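You operate a simulated robot arm through the tools that you are given. There is no shell and no other tool.

Carry out the task below with a simulated robot arm. There is one attempt and no reset: what you move stays moved.

Task
Put the green can in the turntable's tote, reset, switch to auto and send it up. Set down upright: what you pick out.

The check looks at the end state, three seconds after you hand in, the way a careful person would. Anything else that was tipped, shoved, dropped, spilled or broken makes it a failure.

Robot
A 6-joint arm with a two-finger parallel gripper, fixed in place. Base frame: the origin is at the foot of the arm, x ahead of it, y to its left, z up. Readings come in m, degrees, newtons and seconds.
With the tool pointing down near the work surface it reaches from about 0.1 to 0.6 m from the base axis. Its first joint turns from -66.0 to 66.0 degrees. Payload 2.9 kg.
The tool frame sits at the grasp point between the pads (the TCP): z along the fingers, y along the line on which they close. The tips reach 0.03 m beyond it. The gripper opens to 0.11 m. The fingers are 0.02 m wide and 0.01 m thick; the gripper's body (0.048 by 0.112 m) begins 0.055 m behind the TCP.
Orientation is that of the tool frame in the base frame, as a unit quaternion [w, x, y, z]. With the fingers straight down and closing along the base's y, the tool's x points along the base's -x, its y along +y and its z along -z.

Tools
- The arm moves only by the tool drive_tool. Its argument "motion" is a list of rows, each a list of 3 entries, a list of its own where there are three numbers: the gripper command, from -1 (shut) to 1 (fully open), values between in proportion, then the shift along the base's x, y, z in units of 40 mm (1.0 is 40 mm), then the turn, a rotation vector about the base's x, y, z in units of 8 degrees (1.0 is 8 degrees). In form: [[fingers, [tx, ty, tz], [ax, ay, az]], ...]. A call has 1 to 20 rows; each row shifts and turns the commanded pose from where the row before left it. A call with a number of a shift or a turn outside -1 to 1 is refused whole. Rows are played at 5 a second. More than 0.05 m and 8.6 degrees between two rows, or a gripper value outside its range, and nothing of the call is played. Where a pose cannot be reached the arm comes as near as it can. A force on the tool above 40 N (or 10 N above the force at the start of the call, whichever is more), or a blocked arm, ends the call early, and 0.2 s more pass. The fingers move at their own pace (about 0.108 m/s each) and stop on an object; they squeeze with about 34 N. The grip force told is the motor's: it shows also when the fingers shut on nothing. Time passes only in rows, and 0.2 s behind the last, so rows that do not move let the fingers close. The reply holds the time, the measured pose of the TCP, the force on the tool along the base axes, the opening and the grip force, in the units named above and with some noise, with the torque about the TCP (base axes, N m) and any sound that the robot's microphone picked up, and new pictures: "views" is both (left out), scene, wrist or none.
- Cameras (640 x 400 px; columns grow to the right, rows downward): "scene" is fixed at [0.0615, 0.4306, 1.3675]; the picture's right is [-0.85, -0.52, 0.00], its down [-0.38, 0.62, -0.69] and it looks along [0.36, -0.59, -0.72] (base axes); focal length 214 px, centre (320, 200). "wrist" rides on the gripper at [0.072, 0.017, -0.103] in the tool frame; the picture's right is [-0.23, 0.97, 0.00], its down [-0.76, -0.18, -0.62] and it looks along [-0.61, -0.14, 0.78] (tool axes); focal length 222 px, centre (320, 200). There is no depth. A picture from a camera that has moved, and an enlarged one, comes with that camera's place and axes in the base frame and with its lens.
- enlarge(camera, box): a new picture of the part [left, top, right, bottom] of that camera's present view, enlarged. It takes no simulated time.
- close_job(): hands the job in; it is judged then, once.

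Places have to be worked out from the pictures, the camera data and where the tool is seen. Open the gripper and draw the arm clear of the work before you hand the job in, unless the task says otherwise.

The tools are called after "Emit:" by a JSON object that holds its "name" and its "arguments". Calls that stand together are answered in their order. drive_tool: Moves the arm, as the interface text tells. Its arguments: {"type":"object","properties":{"motion":{"type":"array","items":{"type":"array"}},"views":{"type":"string","enum":["both","scene","wrist","none"]}},"required":["motion"]} The other tools are called the same way: enlarge (camera, box) takes an enlarged picture of a part of a camera's view; close_job () hands the job in.

At the start:

```text
time_s: 0.0
tool_pos: [0.2977, -0.2495, 1.2543]
ee_rot: [0.0, 0.001, 1.0, 0.0]
contact_force: [0.3, 0.5, -0.1]
torque: [0.01, -0.01, -0.01]
grip_width: 0.1099
grasp_force: 0.2
```

scene: 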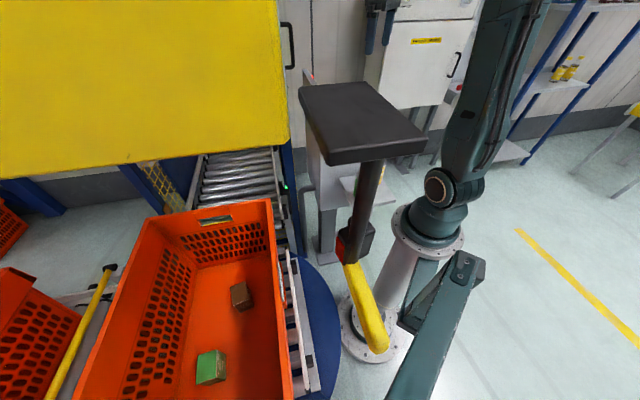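
wrist: 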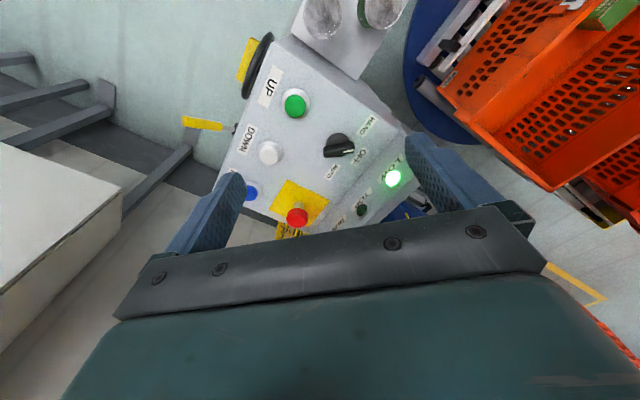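

I'll begin by looking closely at both views: the wrist view shows a control panel with UP/DOWN buttons, a selector, an e-stop and a blue button; a can-like pair of objects sits beyond it, and the tote is to the right.

Emit:
{"name": "enlarge", "arguments": {"camera": "wrist", "box": [200, 0, 440, 240]}}

Emit:
{"name": "enlarge", "arguments": {"camera": "scene", "box": [280, 60, 480, 220]}}

Emit:
{"name": "enlarge", "arguments": {"camera": "scene", "box": [60, 180, 380, 400]}}

```text
1.67 times, centred on (320, 120) of wrist
camera zoom: at [0.2258, -0.2318, 1.3573], right [0.23, 0.97, 0.0], down [0.76, -0.18, 0.62], along [0.61, -0.14, -0.78], focal length 370 px, centre (320, 333)
```

zoom: 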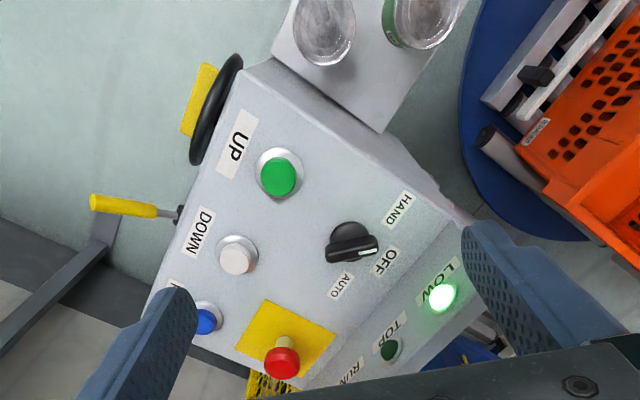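

```text
2.50 times, centred on (380, 140) of scene
camera zoom: at [0.0615, 0.4306, 1.3675], right [-0.85, -0.52, 0.0], down [-0.38, 0.62, -0.69], along [0.36, -0.59, -0.72], focal length 536 px, centre (170, 350)
```

zoom: 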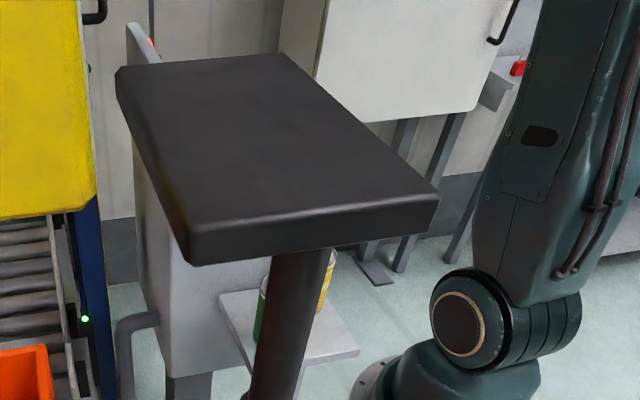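

```text
1.82 times, centred on (220, 290) of scene
camera zoom: at [0.0615, 0.4306, 1.3675], right [-0.85, -0.52, 0.0], down [-0.38, 0.62, -0.69], along [0.36, -0.59, -0.72], focal length 390 px, centre (502, 36)
```

zoom: 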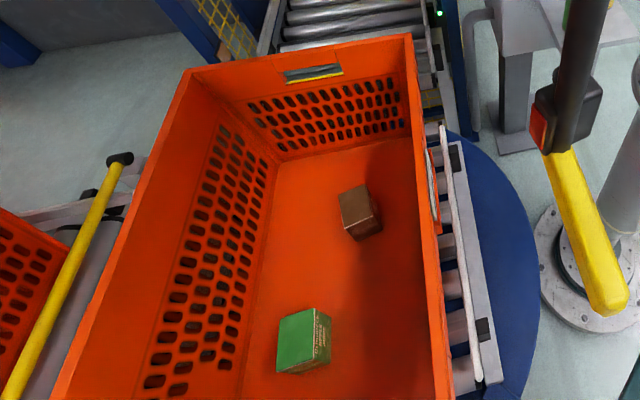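

The wrist picture is inverted relative to the base (its up is toward the robot), the green-labelled can is one of two on a small shelf close to the console, and a black plate on a pole stands somewhere between me and the tote. I'll yaw the tool in place to look toward +y and locate that plate, the cans and the tote.

Emit:
{"name": "drive_tool", "arguments": {"motion": [[1, [0, 0, 0], [0, 0, 1]], [1, [0, 0, 0], [0, 0, 1]], [1, [0, 0, 0], [0, 0, 1]], [1, [0, 0, 0], [0, 0, 1]], [1, [0, 0, 0], [0, 0, 1]]], "views": "both"}}

```text
time_s: 1.2
tool_pos: [0.2986, -0.2497, 1.2547]
ee_rot: [0.001, -0.344, 0.939, 0.0]
contact_force: [-0.5, -0.6, -0.4]
torque: [-0.01, -0.01, -0.02]
grip_width: 0.1099
grasp_force: 0.0
camera wrist: at [0.2323, -0.2826, 1.3572], right [-0.45, 0.89, 0.0], down [0.7, 0.36, 0.62], along [0.56, 0.28, -0.78], focal length 222 px, centre (320, 200)
```

scene: 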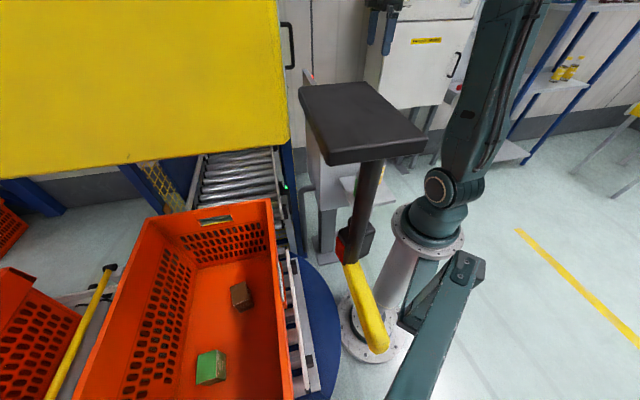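
wrist: 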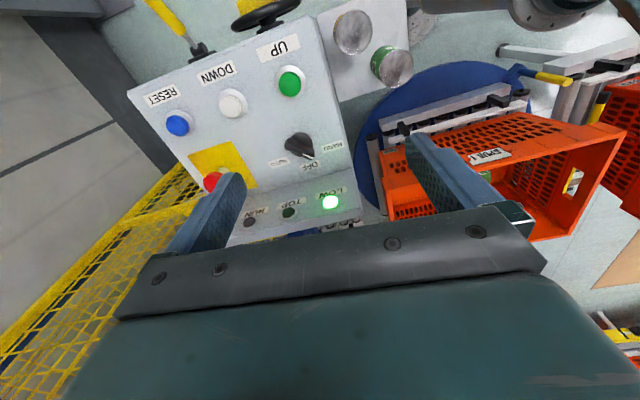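

The reset button is the blue one, the selector has HAND/OFF/AUTO, and the tote sits on the blue turntable to the right. I'll enlarge this view for label details.

Emit:
{"name": "enlarge", "arguments": {"camera": "wrist", "box": [120, 0, 420, 240]}}

Emit:
{"name": "enlarge", "arguments": {"camera": "wrist", "box": [330, 0, 640, 240]}}

Emit:
{"name": "enlarge", "arguments": {"camera": "scene", "box": [300, 140, 440, 370]}}

```text
1.67 times, centred on (270, 120) of wrist
camera zoom: at [0.2323, -0.2826, 1.3572], right [-0.45, 0.89, 0.0], down [0.7, 0.36, 0.62], along [0.56, 0.28, -0.78], focal length 370 px, centre (403, 333)
```

zoom: 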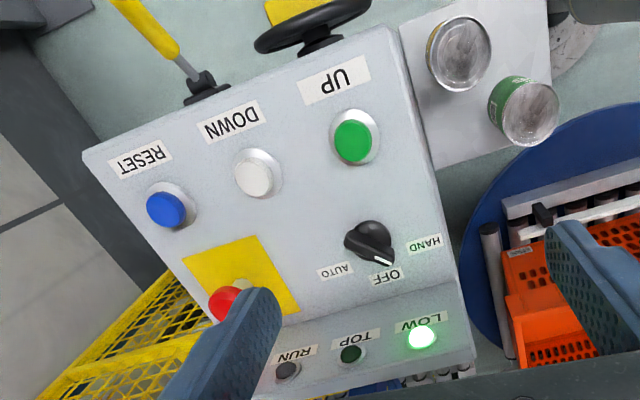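

```text
1.67 times, centred on (485, 120) of wrist
camera zoom: at [0.2323, -0.2826, 1.3572], right [-0.45, 0.89, 0.0], down [0.7, 0.36, 0.62], along [0.56, 0.28, -0.78], focal length 370 px, centre (45, 333)
```

zoom: 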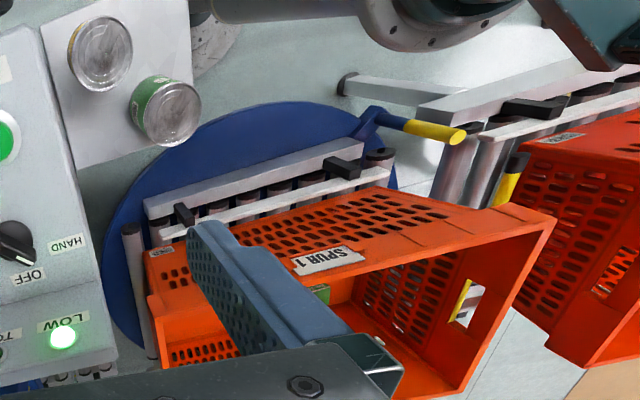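

```text
1.74 times, centred on (370, 255) of scene
camera zoom: at [0.0615, 0.4306, 1.3675], right [-0.85, -0.52, 0.0], down [-0.38, 0.62, -0.69], along [0.36, -0.59, -0.72], focal length 373 px, centre (233, 104)
```

zoom: 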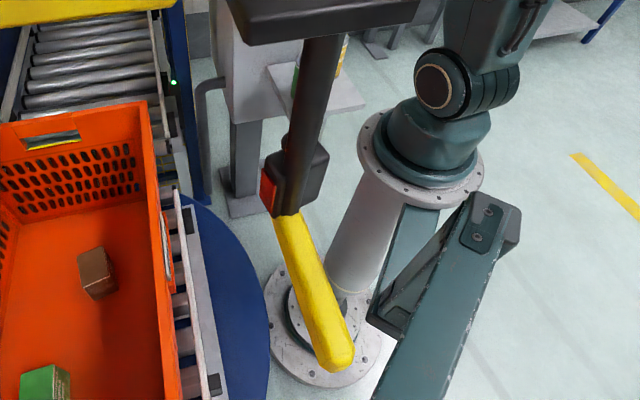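

Labels are now clear: blue = RESET, selector currently at OFF with AUTO and HAND either side, green = UP. The tote is marked "SPUR 1" and the black plate is still out of wrist view, so I yaw further to find it.

Emit:
{"name": "drive_tool", "arguments": {"motion": [[1, [0, 0, 0], [0, 0, 1]], [1, [0, 0, 0], [0, 0, 1]], [1, [0, 0, 0], [0, 0, 1]], [1, [0, 0, 0], [0, 0, 1]], [1, [0, 0, 0], [0, 0, 1]], [1, [0, 0, 0], [0, 0, 1]]], "views": "both"}}

```text
time_s: 2.6
tool_pos: [0.2994, -0.2481, 1.2542]
ee_rot: [0.0, -0.696, 0.718, 0.0]
contact_force: [-0.5, 0.1, -0.3]
torque: [-0.01, 0.0, -0.01]
grip_width: 0.1102
grasp_force: 0.0
camera wrist: at [0.2797, -0.3205, 1.3573], right [-0.97, 0.26, 0.0], down [0.2, 0.76, 0.62], along [0.16, 0.6, -0.78], focal length 222 px, centre (320, 200)
```

scene: 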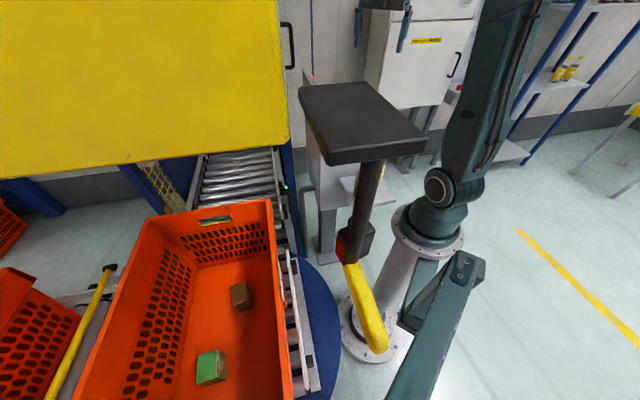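
wrist: 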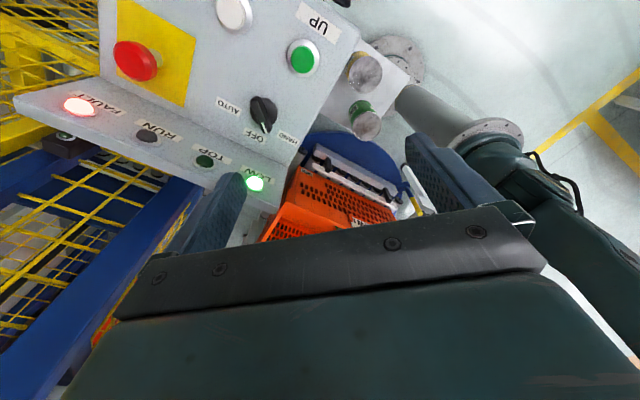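

A red FAULT lamp is lit, which RESET should clear, and LOW is lit. The gripper hides everything above the camera's axis, so I tilt the tool about base x to look more level toward +y and find the black plate.

Emit:
{"name": "drive_tool", "arguments": {"motion": [[1, [0, 0, 0], [1, 0, 0]], [1, [0, 0, 0], [1, 0, 0]], [1, [0, 0, 0], [1, 0, 0]], [1, [0, 0, 0], [1, 0, 0]], [1, [0, 0, 0], [1, 0, 0]]], "views": "both"}}

```text
time_s: 3.8
tool_pos: [0.2943, -0.2507, 1.249]
ee_rot: [0.137, -0.679, 0.703, 0.158]
contact_force: [0.4, 0.3, -0.2]
torque: [-0.01, 0.01, -0.02]
grip_width: 0.1099
grasp_force: 0.1
out of reach, approached as far as the arm can: row 1, 4, 5
camera wrist: at [0.2777, -0.3596, 1.3154], right [-0.96, 0.23, 0.13], down [0.22, 0.44, 0.87], along [0.15, 0.87, -0.47], focal length 222 px, centre (320, 200)
```

scene: 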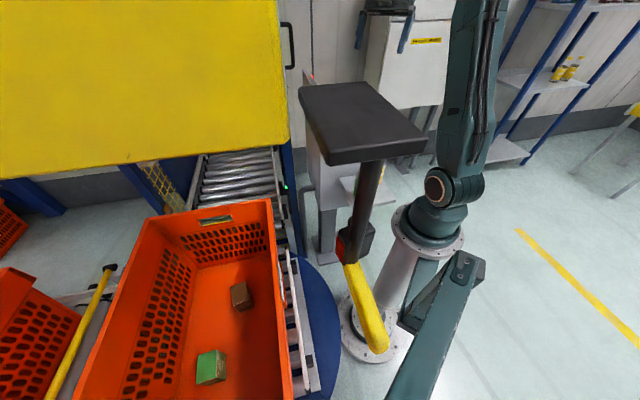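
wrist: 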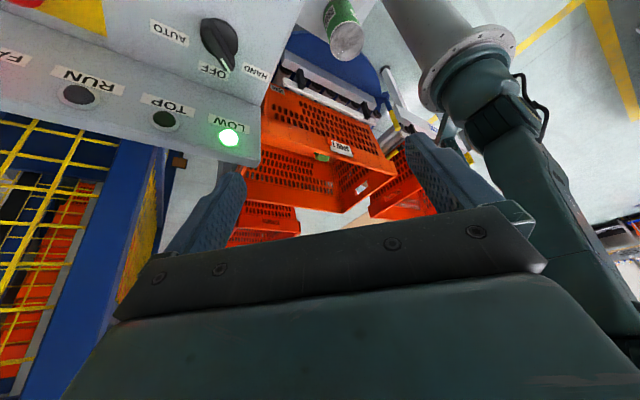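

Still nothing black in the visible part of the view, so the plate must be close to the scene camera and hidden behind the gripper in this picture. I'll raise the tool and lessen the tilt so the camera looks down over that region.

Emit:
{"name": "drive_tool", "arguments": {"motion": [[1, [0, 0, 1], [-1, 0, 0]], [1, [0, 0, 1], [-1, 0, 0]], [1, [0, 0, 1], [0, 0, 0]], [1, [0, 0.5, 1], [0, 0, 0]], [1, [0, 0.5, 1], [0, 0, 0]], [1, [0, 0.5, 0.5], [0, 0, 0]]], "views": "both"}}

```text
time_s: 5.2
tool_pos: [0.2778, -0.1705, 1.3547]
ee_rot: [0.041, -0.692, 0.718, 0.057]
contact_force: [0.1, -0.6, 0.1]
torque: [0.02, 0.05, -0.01]
grip_width: 0.1099
grasp_force: 0.0
out of reach, approached as far as the arm can: row 3, 4, 5, 6
camera wrist: at [0.2601, -0.2552, 1.4471], right [-0.96, 0.26, 0.06], down [0.22, 0.66, 0.72], along [0.15, 0.7, -0.7], focal length 222 px, centre (320, 200)
```

scene: 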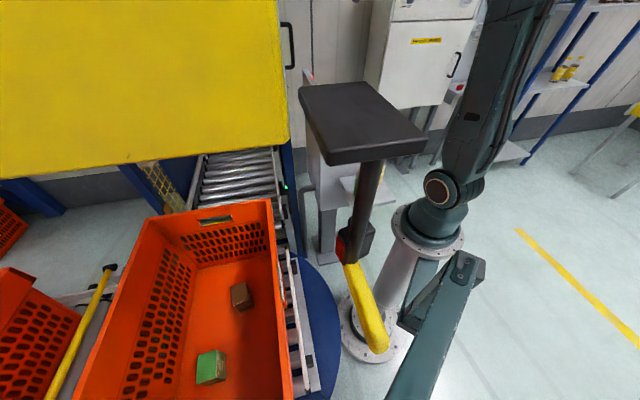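
wrist: 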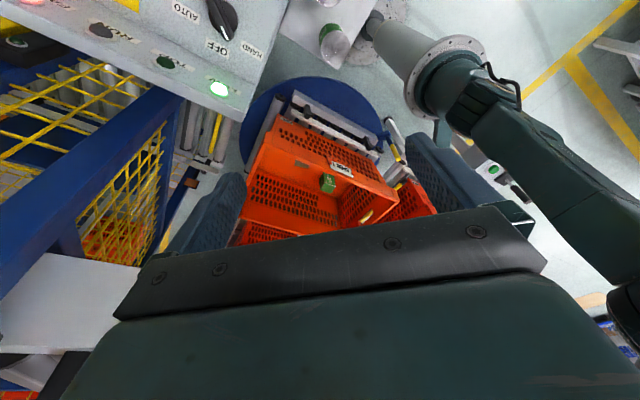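

The reach ceiling is about z = 1.36 here and the plate would still be just behind the gripper. I yaw back about 32 degrees so that region moves to the free right-hand margin of the wrist picture.

Emit:
{"name": "drive_tool", "arguments": {"motion": [[1, [0, 0, 0], [0, 0, -1]], [1, [0, 0, 0], [0, 0, -1]], [1, [0, 0, 0], [0, 0, -1]], [1, [0, 0, 0], [0, 0, -1]]], "views": "both"}}

```text
time_s: 6.2
tool_pos: [0.2775, -0.1691, 1.3551]
ee_rot: [0.055, -0.467, 0.882, 0.044]
contact_force: [-0.5, -0.3, 0.5]
torque: [-0.02, -0.01, 0.01]
grip_width: 0.11
grasp_force: 0.0
camera wrist: at [0.2168, -0.2326, 1.4482], right [-0.68, 0.73, 0.06], down [0.54, 0.44, 0.72], along [0.5, 0.52, -0.69], focal length 222 px, centre (320, 200)
```

scene: 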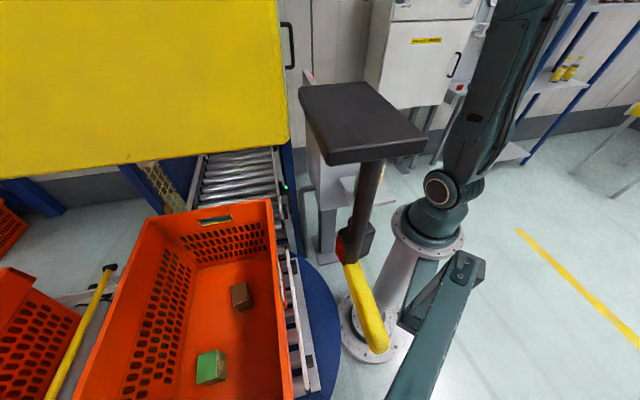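
wrist: 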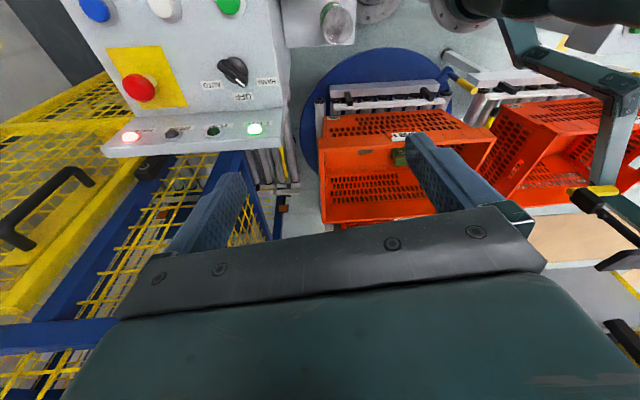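

At the right margin a teal bracket carrying a black tool with a yellow part is now visible. I'll enlarge it to work out what it is and where.

Emit:
{"name": "enlarge", "arguments": {"camera": "wrist", "box": [440, 0, 640, 360]}}

Emit:
{"name": "enlarge", "arguments": {"camera": "wrist", "box": [520, 40, 640, 280]}}

Emit:
{"name": "enlarge", "arguments": {"camera": "wrist", "box": [300, 40, 520, 240]}}

```text
1.11 times, centred on (540, 180) of wrist
camera zoom: at [0.2168, -0.2326, 1.4482], right [-0.68, 0.73, 0.06], down [0.54, 0.44, 0.72], along [0.5, 0.52, -0.69], focal length 247 px, centre (76, 222)
```

zoom: 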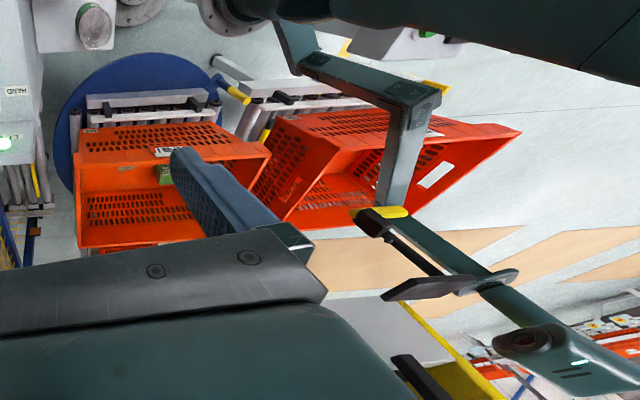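

```text
1.67 times, centred on (580, 160) of wrist
camera zoom: at [0.2168, -0.2326, 1.4482], right [-0.68, 0.73, 0.06], down [0.54, 0.44, 0.72], along [0.5, 0.52, -0.69], focal length 370 px, centre (-113, 267)
```

zoom: 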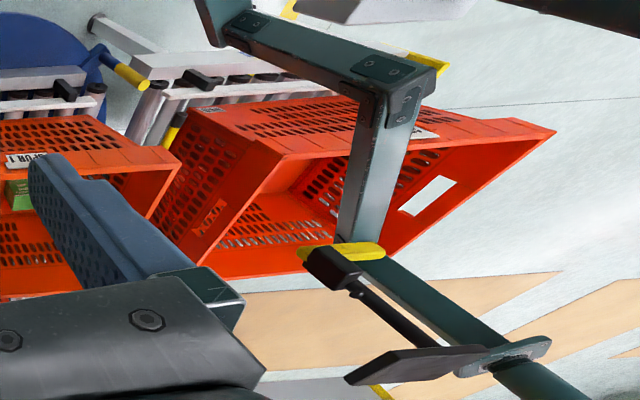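

```text
2.00 times, centred on (410, 140) of wrist
camera zoom: at [0.2168, -0.2326, 1.4482], right [-0.68, 0.73, 0.06], down [0.54, 0.44, 0.72], along [0.5, 0.52, -0.69], focal length 444 px, centre (140, 320)
```

zoom: 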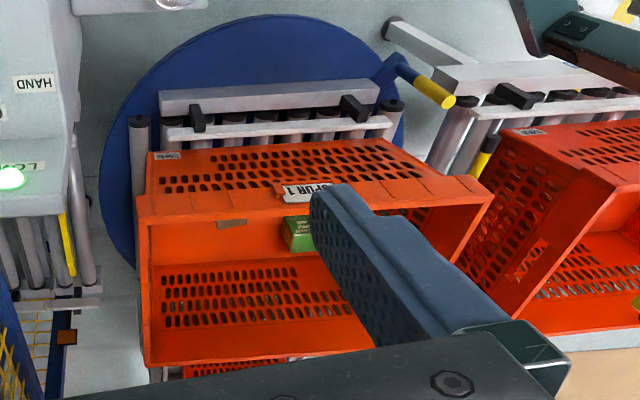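

The black plate, pole and yellow part belong to the scene camera's own mast, about 0.15 m from that camera (near [0.15, 0.30, 1.31]), so it only matters near x<0.16, y>0.28. I place the tote rim corner at about [0.49, 0.06, 0.80], its long side along [-0.68, 0.73], and the green can's top at about [0.235, -0.12, 0.86]; next I level the tool, yaw to close along x, and come above the can.

Emit:
{"name": "drive_tool", "arguments": {"motion": [[1, [0, 0, -1], [-0.93, 0.4, 0]], [1, [0, 0, -1], [0, 0, -1]], [1, [0, 0, -1], [0, 0, -1]], [1, [0, 0, -1], [0, 0, -1]], [1, [0, 0, -0.5], [0, 0, -1]], [1, [-0.076, 0.082, 0], [0, 0, -1]], [1, [-0.076, 0.082, 0], [0, 0, -1]], [1, [-0.076, 0.082, 0], [0, 0, -1]], [1, [-0.076, 0.082, 0], [0, 0, -1]], [1, [-0.076, 0.082, 0], [0, 0, -1]], [1, [-0.076, 0.082, 0], [0, 0, -1]], [1, [-0.076, 0.082, 0], [0, 0, -1]], [1, [-0.076, 0.082, 0], [0, 0, -1]], [1, [-0.076, 0.082, 0], [0, 0, -1]], [1, [-0.076, 0.082, 0], [0, 0, -1]], [1, [-0.076, 0.082, 0], [0, 0, -1]], [1, [-0.076, 0.082, 0], [0, 0, -1]], [1, [-0.076, 0.082, 0], [0, 0, -1]], [1, [-0.076, 0.082, 0], [0, 0, -1]]], "views": "both"}}

```text
time_s: 10.2
tool_pos: [0.2343, -0.1234, 1.1768]
ee_rot: [0.001, 0.695, 0.719, 0.0]
contact_force: [0.8, -0.1, 0.8]
torque: [-0.02, 0.0, 0.0]
grip_width: 0.1098
grasp_force: 0.1
camera wrist: at [0.2497, -0.0502, 1.2794], right [0.98, -0.2, 0.0], down [-0.15, -0.77, 0.62], along [-0.12, -0.61, -0.78], focal length 222 px, centre (320, 200)
```

scene: 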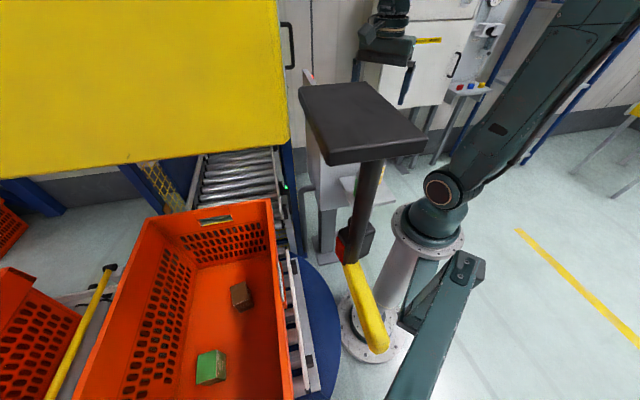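
wrist: 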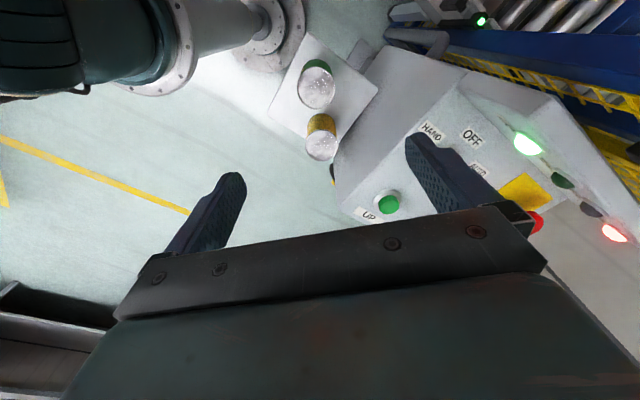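

The tool is level above the cans; both green and yellow cans are visible between the fingers. Enlarging to locate them accurately.

Emit:
{"name": "enlarge", "arguments": {"camera": "wrist", "box": [240, 20, 440, 220]}}

Emit:
{"name": "enlarge", "arguments": {"camera": "wrist", "box": [340, 90, 640, 260]}}

```text
2.00 times, centred on (340, 120) of wrist
camera zoom: at [0.2497, -0.0502, 1.2794], right [0.98, -0.2, 0.0], down [-0.15, -0.77, 0.62], along [-0.12, -0.61, -0.78], focal length 444 px, centre (280, 360)
```

zoom: 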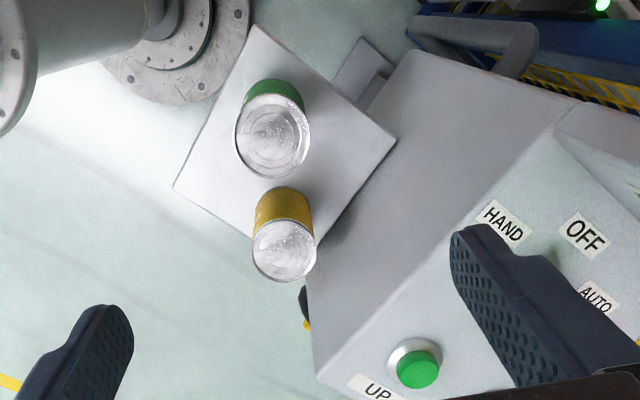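

```text
2.13 times, centred on (490, 175) of wrist
camera zoom: at [0.2497, -0.0502, 1.2794], right [0.98, -0.2, 0.0], down [-0.15, -0.77, 0.62], along [-0.12, -0.61, -0.78], focal length 474 px, centre (-43, 253)
```

zoom: 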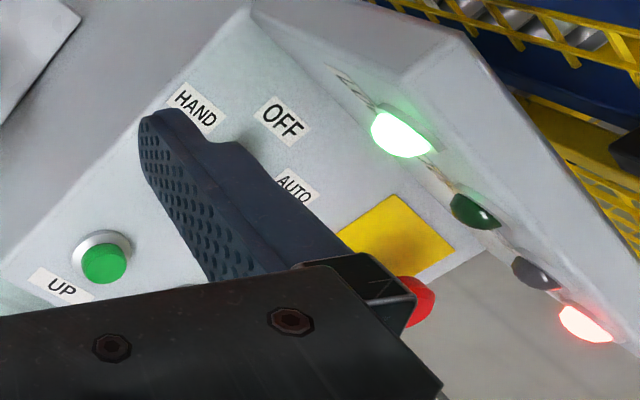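

I place the green can axis at about [0.228, -0.132] with its lid near z 0.86-0.89, the yellow can about 0.11 m away at [0.216, -0.24], and the console top near z 1.02 with its side about 0.10 m from the can. I descend part way over the green can for a closer look.

Emit:
{"name": "drive_tool", "arguments": {"motion": [[1, [-0.09, -0.1, -0.8], [0, 0, 0]], [1, [-0.09, -0.1, -0.8], [0, 0, 0]], [1, [0, 0, -0.8], [0, 0, 0]], [1, [0, 0, -0.8], [0, 0, 0]], [1, [0, 0, -0.8], [0, 0, 0]]], "views": "both"}}

```text
time_s: 11.4
tool_pos: [0.2301, -0.1311, 1.0147]
ee_rot: [0.001, 0.695, 0.719, 0.001]
contact_force: [0.3, 0.6, -0.1]
torque: [0.0, -0.03, 0.01]
grip_width: 0.1099
grasp_force: 0.1
camera wrist: at [0.2446, -0.0569, 1.1181], right [0.98, -0.19, 0.0], down [-0.15, -0.77, 0.62], along [-0.12, -0.61, -0.78], focal length 222 px, centre (320, 200)
```

scene: 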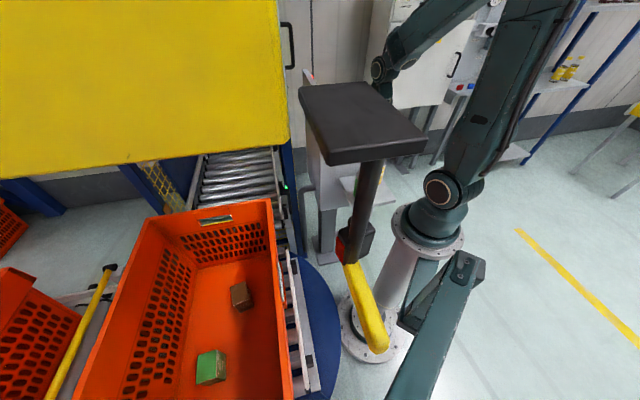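
wrist: 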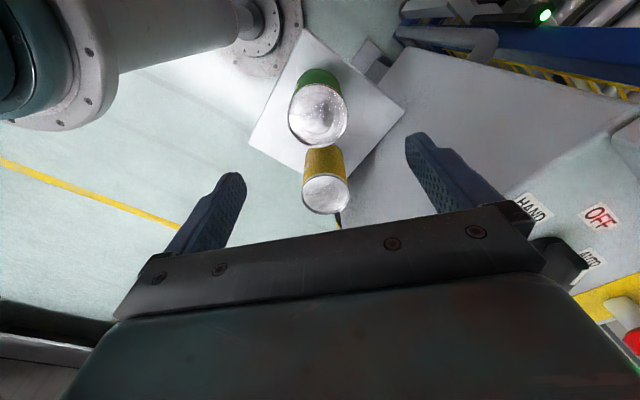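

Triangulating this view with the last, the green lid centre is at about [0.227, -0.134, 0.866], diameter 0.067 m, with the shelf near z 0.785. I centre on it and go down to z ≈ 0.834 with open fingers, then close.

Emit:
{"name": "drive_tool", "arguments": {"motion": [[1, [-0.075, -0.06, -0.9], [0, 0, 0]], [1, [0, 0, -0.9], [0, 0, 0]], [1, [0, 0, -0.9], [0, 0, 0]], [1, [0, 0, -0.9], [0, 0, 0]], [1, [0, 0, -0.9], [0, 0, 0]], [1, [0, 0, 0], [0, 0, 0]]], "views": "both"}}

```text
time_s: 12.6
tool_pos: [0.2264, -0.1334, 0.8429]
ee_rot: [0.003, 0.696, 0.718, 0.001]
contact_force: [-7.1, 4.9, 44.6]
torque: [0.13, 0.28, 0.04]
grip_width: 0.1101
grasp_force: 0.1
stopped in row 6: the force on the tool passed its limit at 171 N (the readings are from after the stop); the commanded pose is now the measured one
camera wrist: at [0.2408, -0.0605, 0.946], right [0.98, -0.19, 0.01], down [-0.16, -0.77, 0.62], along [-0.12, -0.61, -0.78], focal length 222 px, centre (320, 200)
```

scene: 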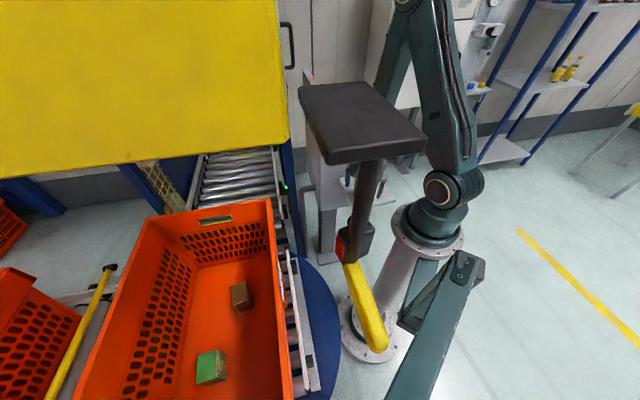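
wrist: 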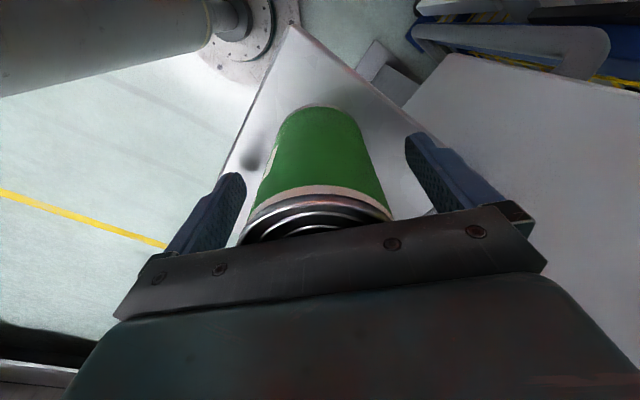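

The call ended on a 171 N push at z 0.843, most likely the gripper body meeting the can lid (so the lid is nearer 0.89) or tips meeting the shelf. I back straight up 20 mm to unload and look again.

Emit:
{"name": "drive_tool", "arguments": {"motion": [[1, [0, 0, 0.25], [0, 0, 0]], [1, [0, 0, 0.25], [0, 0, 0]]], "views": "both"}}

Emit:
{"name": "enlarge", "arguments": {"camera": "wrist", "box": [180, 40, 480, 260]}}

```text
time_s: 13.2
tool_pos: [0.2287, -0.1346, 0.8621]
ee_rot: [0.004, 0.695, 0.719, 0.001]
contact_force: [0.1, 0.1, 0.1]
torque: [-0.02, -0.02, 0.04]
grip_width: 0.1099
grasp_force: 0.0
camera wrist: at [0.2423, -0.0612, 0.9649], right [0.98, -0.19, 0.01], down [-0.16, -0.77, 0.62], along [-0.12, -0.61, -0.78], focal length 222 px, centre (320, 200)
```

scene: 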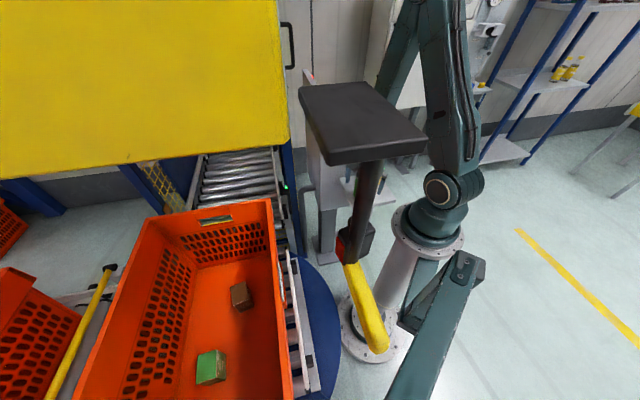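
wrist: 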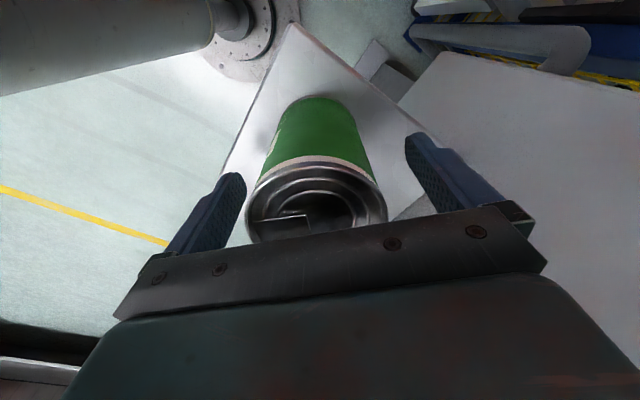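

```text
1.82 times, centred on (330, 150) of wrist
camera zoom: at [0.2423, -0.0612, 0.9649], right [0.98, -0.19, 0.01], down [-0.16, -0.77, 0.62], along [-0.12, -0.61, -0.78], focal length 404 px, centre (302, 291)
```

zoom: 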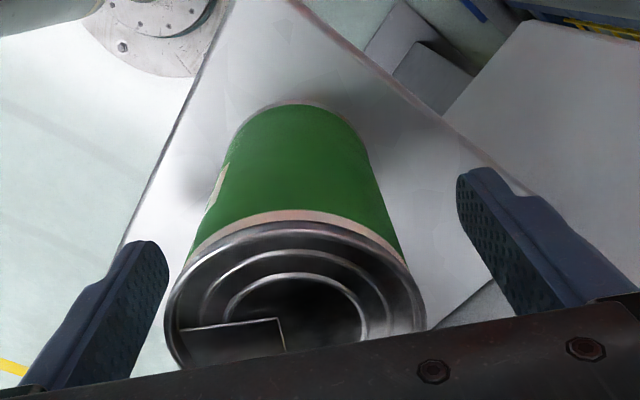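

The can is upright and unmoved; the lid is really near z 0.89, so at z ≈ 0.857 the body clears it. I ease down 5 mm, nudge 3 mm in +y, and close the fingers.

Emit:
{"name": "drive_tool", "arguments": {"motion": [[1, [0, 0.07, -0.12], [0, 0, 0]], [0.2, [0, 0, 0], [0, 0, 0]], [-0.4, [0, 0, 0], [0, 0, 0]], [-1, [0, 0, 0], [0, 0, 0]], [-1, [0, 0, 0], [0, 0, 0]], [-1, [0, 0, 0], [0, 0, 0]]], "views": "both"}}

```text
time_s: 14.6
tool_pos: [0.2281, -0.1317, 0.8579]
ee_rot: [0.002, 0.695, 0.719, 0.0]
contact_force: [-0.5, 0.3, 6.0]
torque: [-0.01, 0.28, 0.03]
grip_width: 0.0597
grasp_force: 34.1
camera wrist: at [0.2418, -0.0583, 0.9605], right [0.98, -0.19, 0.01], down [-0.16, -0.77, 0.62], along [-0.12, -0.61, -0.78], focal length 222 px, centre (320, 200)
```

scene: 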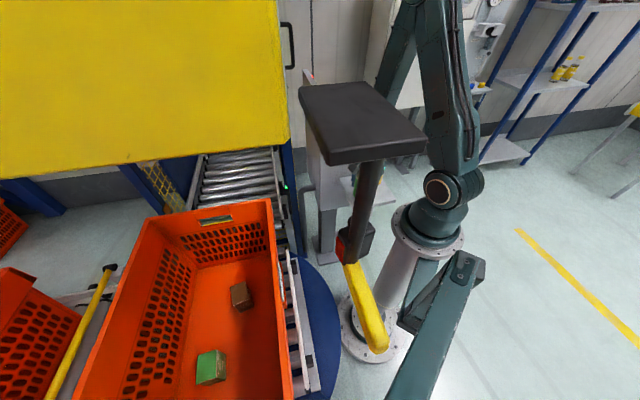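
wrist: 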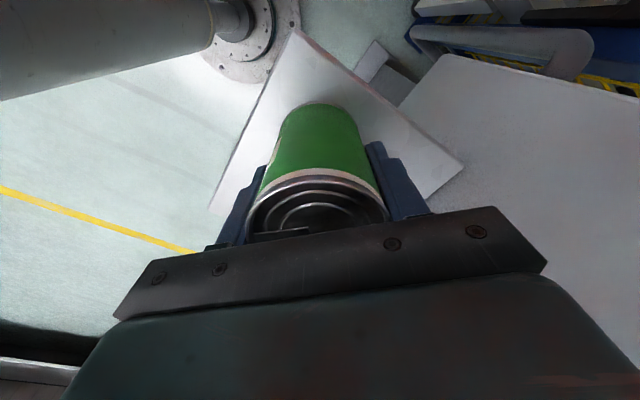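

The fingers hold the can at 60 mm with 34 N. I lift it straight up slowly, 0.16 m, watching force and pictures.

Emit:
{"name": "drive_tool", "arguments": {"motion": [[-1, [0, 0, 0.25], [0, 0, 0]], [-1, [0, 0, 0.5], [0, 0, 0]], [-1, [0, 0, 0.75], [0, 0, 0]], [-1, [0, 0, 0.75], [0, 0, 0]], [-1, [0, 0, 0.75], [0, 0, 0]], [-1, [0, 0, 0.75], [0, 0, 0]]], "views": "both"}}

```text
time_s: 16.0
tool_pos: [0.227, -0.1312, 1.008]
ee_rot: [0.004, 0.696, 0.718, 0.001]
contact_force: [0.1, 0.8, -3.0]
torque: [-0.03, 0.0, 0.0]
grip_width: 0.0595
grasp_force: 33.8
camera wrist: at [0.2416, -0.0581, 1.1111], right [0.98, -0.19, 0.01], down [-0.16, -0.77, 0.62], along [-0.12, -0.61, -0.78], focal length 222 px, centre (320, 200)
```

scene: 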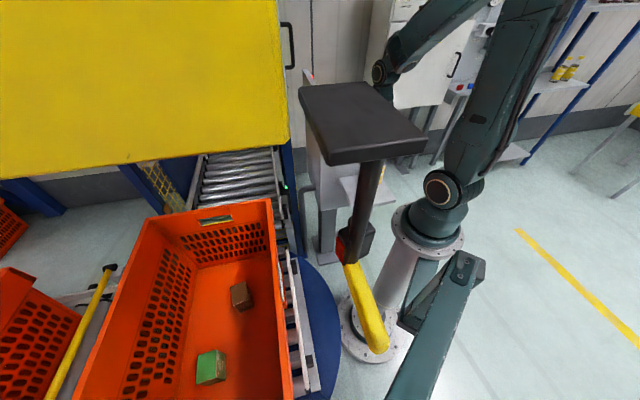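
wrist: 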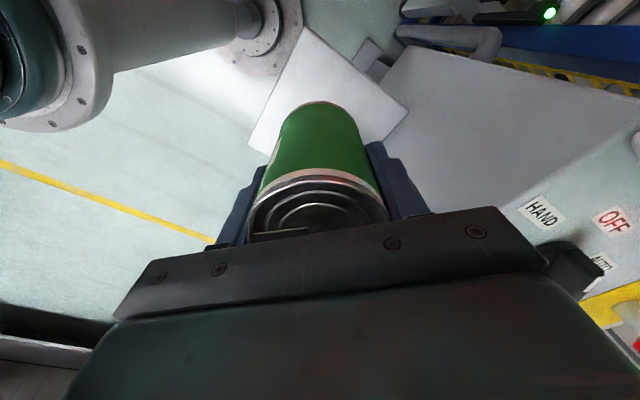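

The can is held firmly (about 3 N weight) and clear of the shelf. I raise a bit more and carry it toward the tote in two steps, turning the tool gradually so the camera ends up on the tote's inner side.

Emit:
{"name": "drive_tool", "arguments": {"motion": [[-1, [0, 0.2, 0.7], [0, 0, 0]], [-1, [0, 0.5, 0.6], [0, 0, 0]], [-1, [0.15, 0.8, 0], [0, 0, -0.2]], [-1, [0.25, 0.85, 0], [0, 0, -0.2]], [-1, [0.25, 0.85, 0], [0, 0, -0.2]], [-1, [0.25, 0.85, 0], [0, 0, -0.2]], [-1, [0.25, 0.85, 0], [0, 0, -0.2]], [-1, [0.25, 0.85, 0], [0, 0, -0.2]]], "views": "both"}}

```text
time_s: 17.8
tool_pos: [0.2834, 0.0993, 1.057]
ee_rot: [0.004, 0.754, 0.657, 0.001]
contact_force: [-0.2, -0.1, -3.2]
torque: [0.02, -0.01, 0.03]
grip_width: 0.0593
grasp_force: 33.2
camera wrist: at [0.3095, 0.1697, 1.161], right [0.93, -0.36, 0.01], down [-0.28, -0.73, 0.62], along [-0.22, -0.59, -0.78], focal length 222 px, centre (320, 200)
```

scene: 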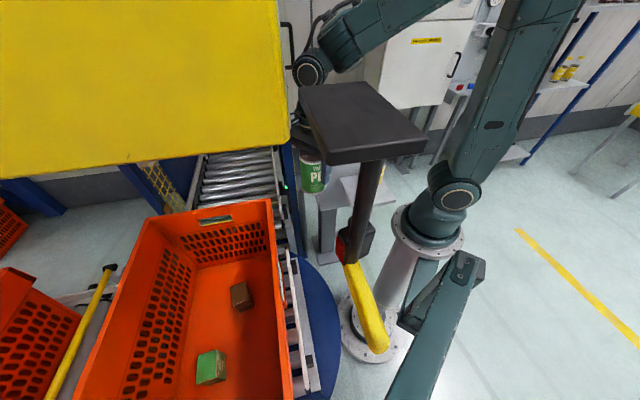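
wrist: 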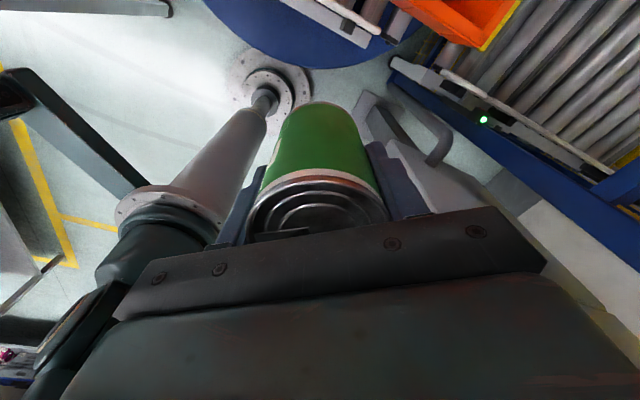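

Everything is clear; the can bottom sits about 0.07 m below the TCP. I continue toward the tote in two short steps, keeping an eye on how near the arm comes to the camera mast.

Emit:
{"name": "drive_tool", "arguments": {"motion": [[-1, [0.225, 0.86, 0], [0, 0, -0.2]], [-1, [0.225, 0.86, 0], [0, 0, -0.2]], [-1, [0.225, 0.86, 0], [0, 0, -0.2]], [-1, [0.225, 0.86, 0], [0, 0, -0.2]]], "views": "both"}}

```text
time_s: 19.0
tool_pos: [0.2987, 0.1777, 1.0576]
ee_rot: [0.003, 0.816, 0.578, -0.018]
contact_force: [-0.1, 0.1, -2.7]
torque: [-0.02, 0.01, -0.01]
grip_width: 0.0595
grasp_force: 33.7
stopped in row 4: the arm was blocked; the commanded pose is now the measured one
camera wrist: at [0.3414, 0.2435, 1.1592], right [0.84, -0.54, -0.01], down [-0.4, -0.64, 0.65], along [-0.36, -0.54, -0.76], focal length 222 px, centre (320, 200)
```

scene: 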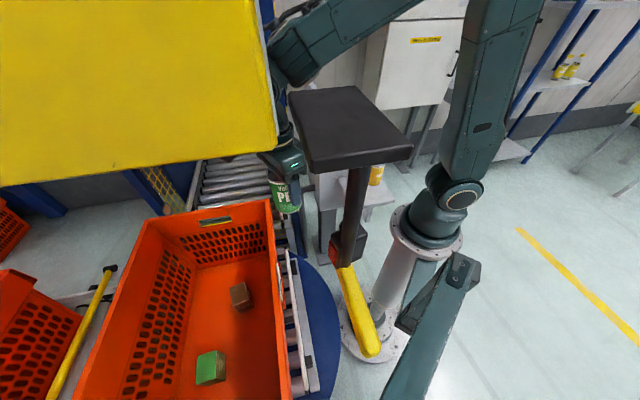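
wrist: 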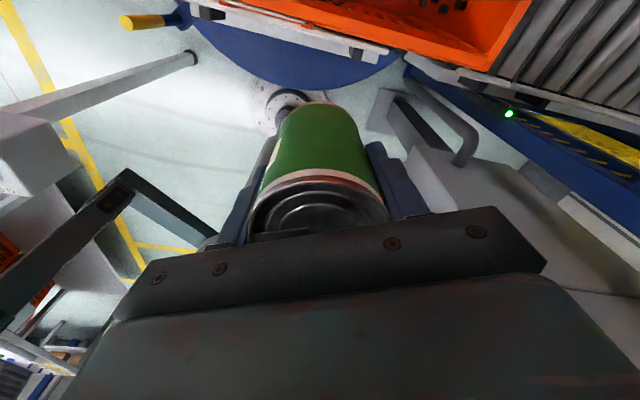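

The arm was blocked and, compared with before, the black plate and the large yellow panel have shifted slightly in the scene picture while the floor and totes have not. I need to understand this before moving on, so I enlarge that area.

Emit:
{"name": "enlarge", "arguments": {"camera": "scene", "box": [160, 0, 480, 220]}}

Emit:
{"name": "enlarge", "arguments": {"camera": "scene", "box": [280, 80, 480, 400]}}

Emit:
{"name": "enlarge", "arguments": {"camera": "wrist", "box": [0, 0, 300, 400]}}

Emit:
{"name": "enlarge", "arguments": {"camera": "wrist", "box": [380, 0, 640, 400]}}

```text
1.82 times, centred on (320, 110) of scene
camera zoom: at [0.0567, 0.4242, 1.37], right [-0.85, -0.52, -0.01], down [-0.38, 0.62, -0.69], along [0.36, -0.58, -0.73], focal length 390 px, centre (320, 364)
```

zoom: 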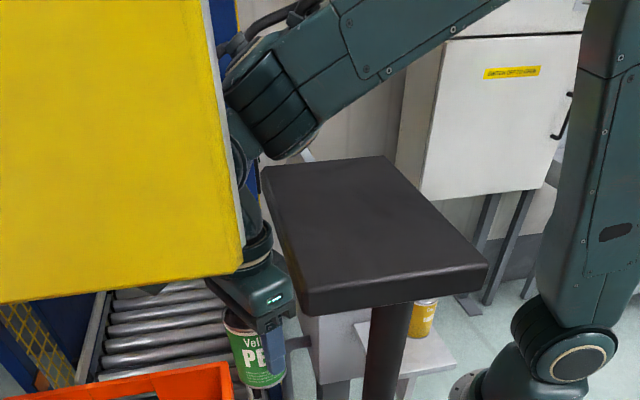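

```text
1.25 times, centred on (380, 240) of scene
camera zoom: at [0.0567, 0.4242, 1.37], right [-0.85, -0.52, -0.01], down [-0.38, 0.62, -0.69], along [0.36, -0.58, -0.73], focal length 268 px, centre (245, 150)
```

zoom: 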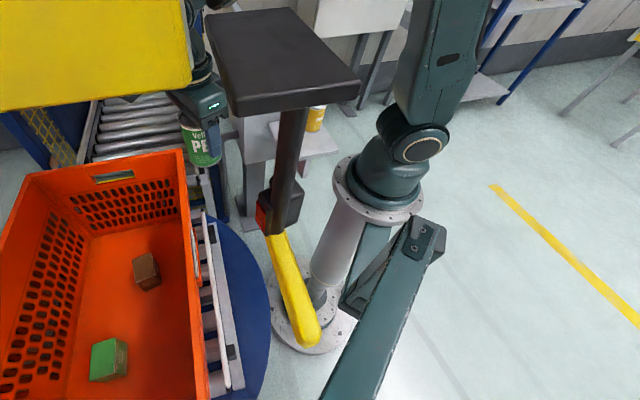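

```text
1.00 times, centred on (150, 200) of wrist (not enlarged: the box is as wide or as high as the picture)
camera zoom: at [0.3414, 0.2435, 1.1592], right [0.84, -0.54, -0.01], down [-0.4, -0.64, 0.65], along [-0.36, -0.54, -0.76], focal length 222 px, centre (490, 200)
```

zoom: 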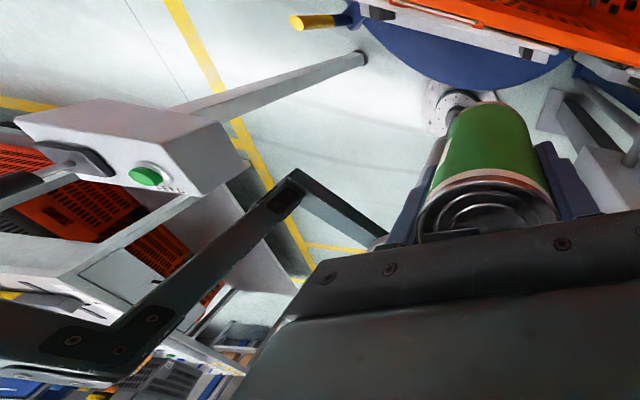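

```text
1.00 times, centred on (510, 200) of wrist (not enlarged: the box is as wide or as high as the picture)
camera zoom: at [0.3414, 0.2435, 1.1592], right [0.84, -0.54, -0.01], down [-0.4, -0.64, 0.65], along [-0.36, -0.54, -0.76], focal length 222 px, centre (130, 200)
```

zoom: 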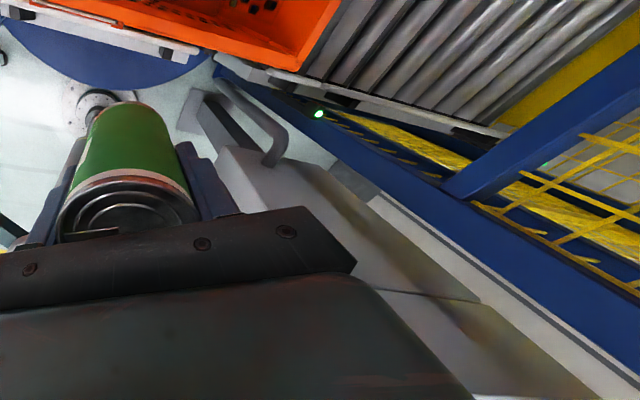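

The zoom report says the scene camera itself has shifted about 8 mm, so something on the arm is pressing on that camera's mast/bracket assembly. I back off along the way I came to see whether it springs back.

Emit:
{"name": "drive_tool", "arguments": {"motion": [[-1, [-0.1, -0.5, 0], [0, 0, 0.3]], [-1, [-0.2, -0.8, 0], [0, 0, 0.5]], [-1, [-0.1, -0.6, 0], [0, 0, 0.4]]], "views": "both"}}

Emit:
{"name": "enlarge", "arguments": {"camera": "scene", "box": [160, 0, 480, 220]}}

```text
time_s: 19.8
tool_pos: [0.29, 0.1167, 1.0542]
ee_rot: [0.005, 0.76, 0.649, -0.02]
contact_force: [0.1, -0.6, -3.6]
torque: [-0.03, 0.02, 0.0]
grip_width: 0.0592
grasp_force: 33.1
camera wrist: at [0.3215, 0.1883, 1.1546], right [0.93, -0.38, -0.01], down [-0.28, -0.7, 0.65], along [-0.25, -0.6, -0.76], focal length 222 px, centre (320, 200)
```

scene: 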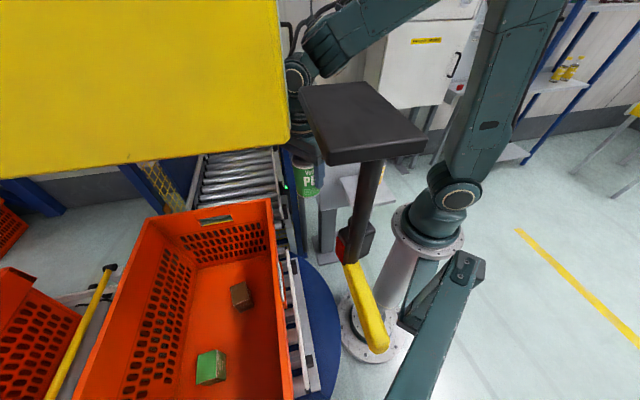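
wrist: 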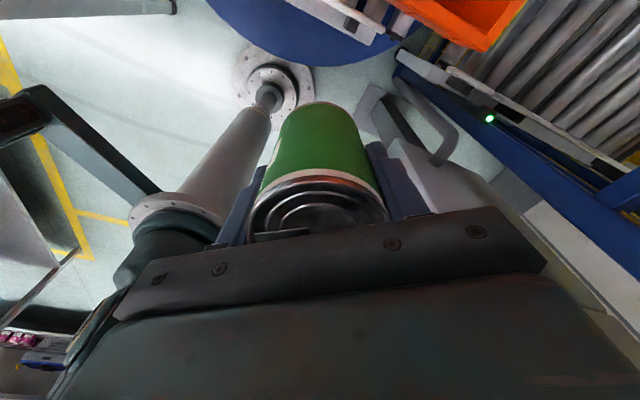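

```text
1.82 times, centred on (320, 110) of scene
camera zoom: at [0.0615, 0.4306, 1.3675], right [-0.85, -0.52, 0.0], down [-0.38, 0.62, -0.69], along [0.36, -0.59, -0.72], focal length 390 px, centre (320, 364)
```

zoom: 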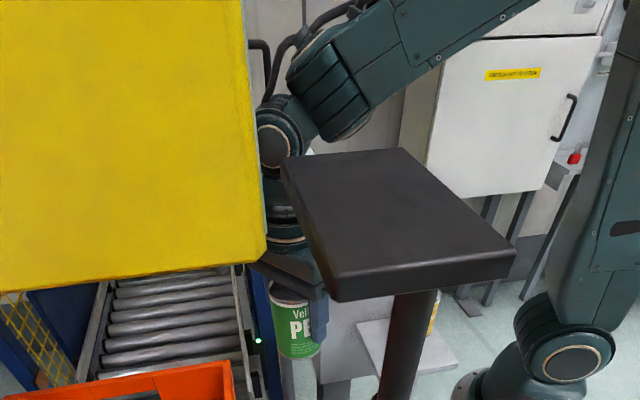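

The scene camera sprang back exactly to its original place, so nothing is lasting, but some arm link met the camera-mast structure. Before trying another route I go back to the earlier vantage (can still held level) and scan that region with the wrist camera's right margin.

Emit:
{"name": "drive_tool", "arguments": {"motion": [[-1, [0, -0.4, 0.4], [0.24, -0.17, 0]], [-1, [0, -0.4, 0.45], [0, 0, 1]], [-1, [0, -0.4, 0.45], [0, 0, 1]], [-1, [0, -0.4, 0.45], [0, 0, 1]], [-1, [0, -0.4, 0.45], [0, 0, 1]], [-1, [0, -0.4, 0.45], [0, 0, 1]], [-1, [0, -0.4, 0.45], [0, 0, 1]], [-1, [0, -0.4, 0.45], [0, 0, 1]], [-1, [0, -0.4, 0.45], [0, 0, 1]], [-1, [0, -0.4, 0.4], [0, 0, 1]], [-1, [0, -0.4, 0.4], [0, 0, 1]], [-1, [0, -0.4, 0.4], [0, 0, 1]], [-1, [0, -0.4, 0.4], [0, 0, 1]], [-1, [0, -0.4, 0.4], [0, 0, 1]], [-1, [0, -0.4, 0.4], [0, 0, 1]], [-1, [0, -0.4, 0.3], [0, 0, 1]], [-1, [0, -0.3, 0.3], [0, 0, 1]], [-1, [0, 0, 0], [0, 0, 1]], [-1, [0, 0, 0], [0, 0, 1]]], "views": "both"}}

Emit:
{"name": "enlarge", "arguments": {"camera": "wrist", "box": [400, 0, 640, 400]}}

```text
time_s: 23.8
tool_pos: [0.2896, -0.1543, 1.3346]
ee_rot: [0.001, -0.383, 0.924, 0.0]
contact_force: [-0.7, -0.6, -3.0]
torque: [0.0, -0.01, 0.0]
grip_width: 0.0593
grasp_force: 33.9
camera wrist: at [0.2263, -0.1931, 1.4383], right [-0.53, 0.85, 0.0], down [0.66, 0.41, 0.62], along [0.53, 0.33, -0.78], focal length 222 px, centre (320, 200)
```

scene: 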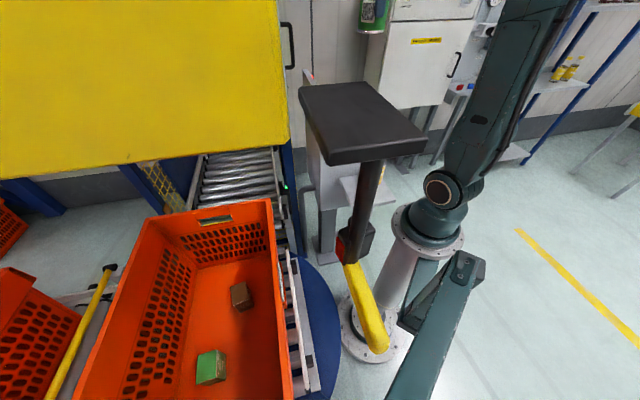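
wrist: 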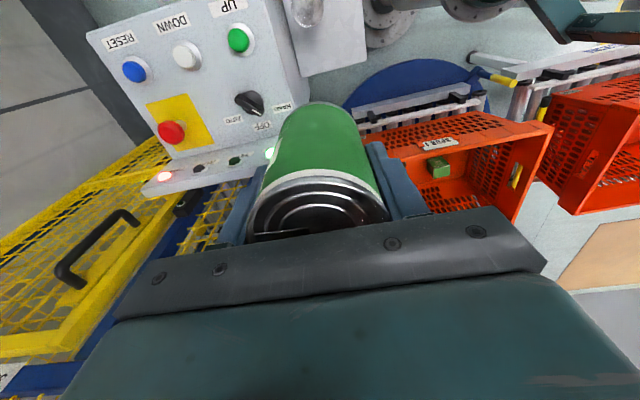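

```text
1.00 times, centred on (520, 200) of wrist (not enlarged: the box is as wide or as high as the picture)
camera zoom: at [0.2263, -0.1931, 1.4383], right [-0.53, 0.85, 0.0], down [0.66, 0.41, 0.62], along [0.53, 0.33, -0.78], focal length 222 px, centre (120, 200)
```

zoom: 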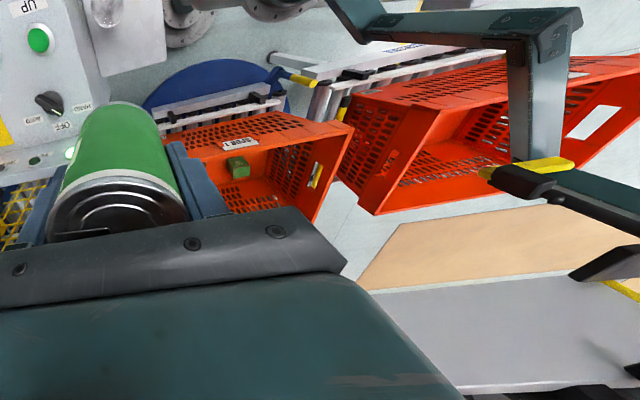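

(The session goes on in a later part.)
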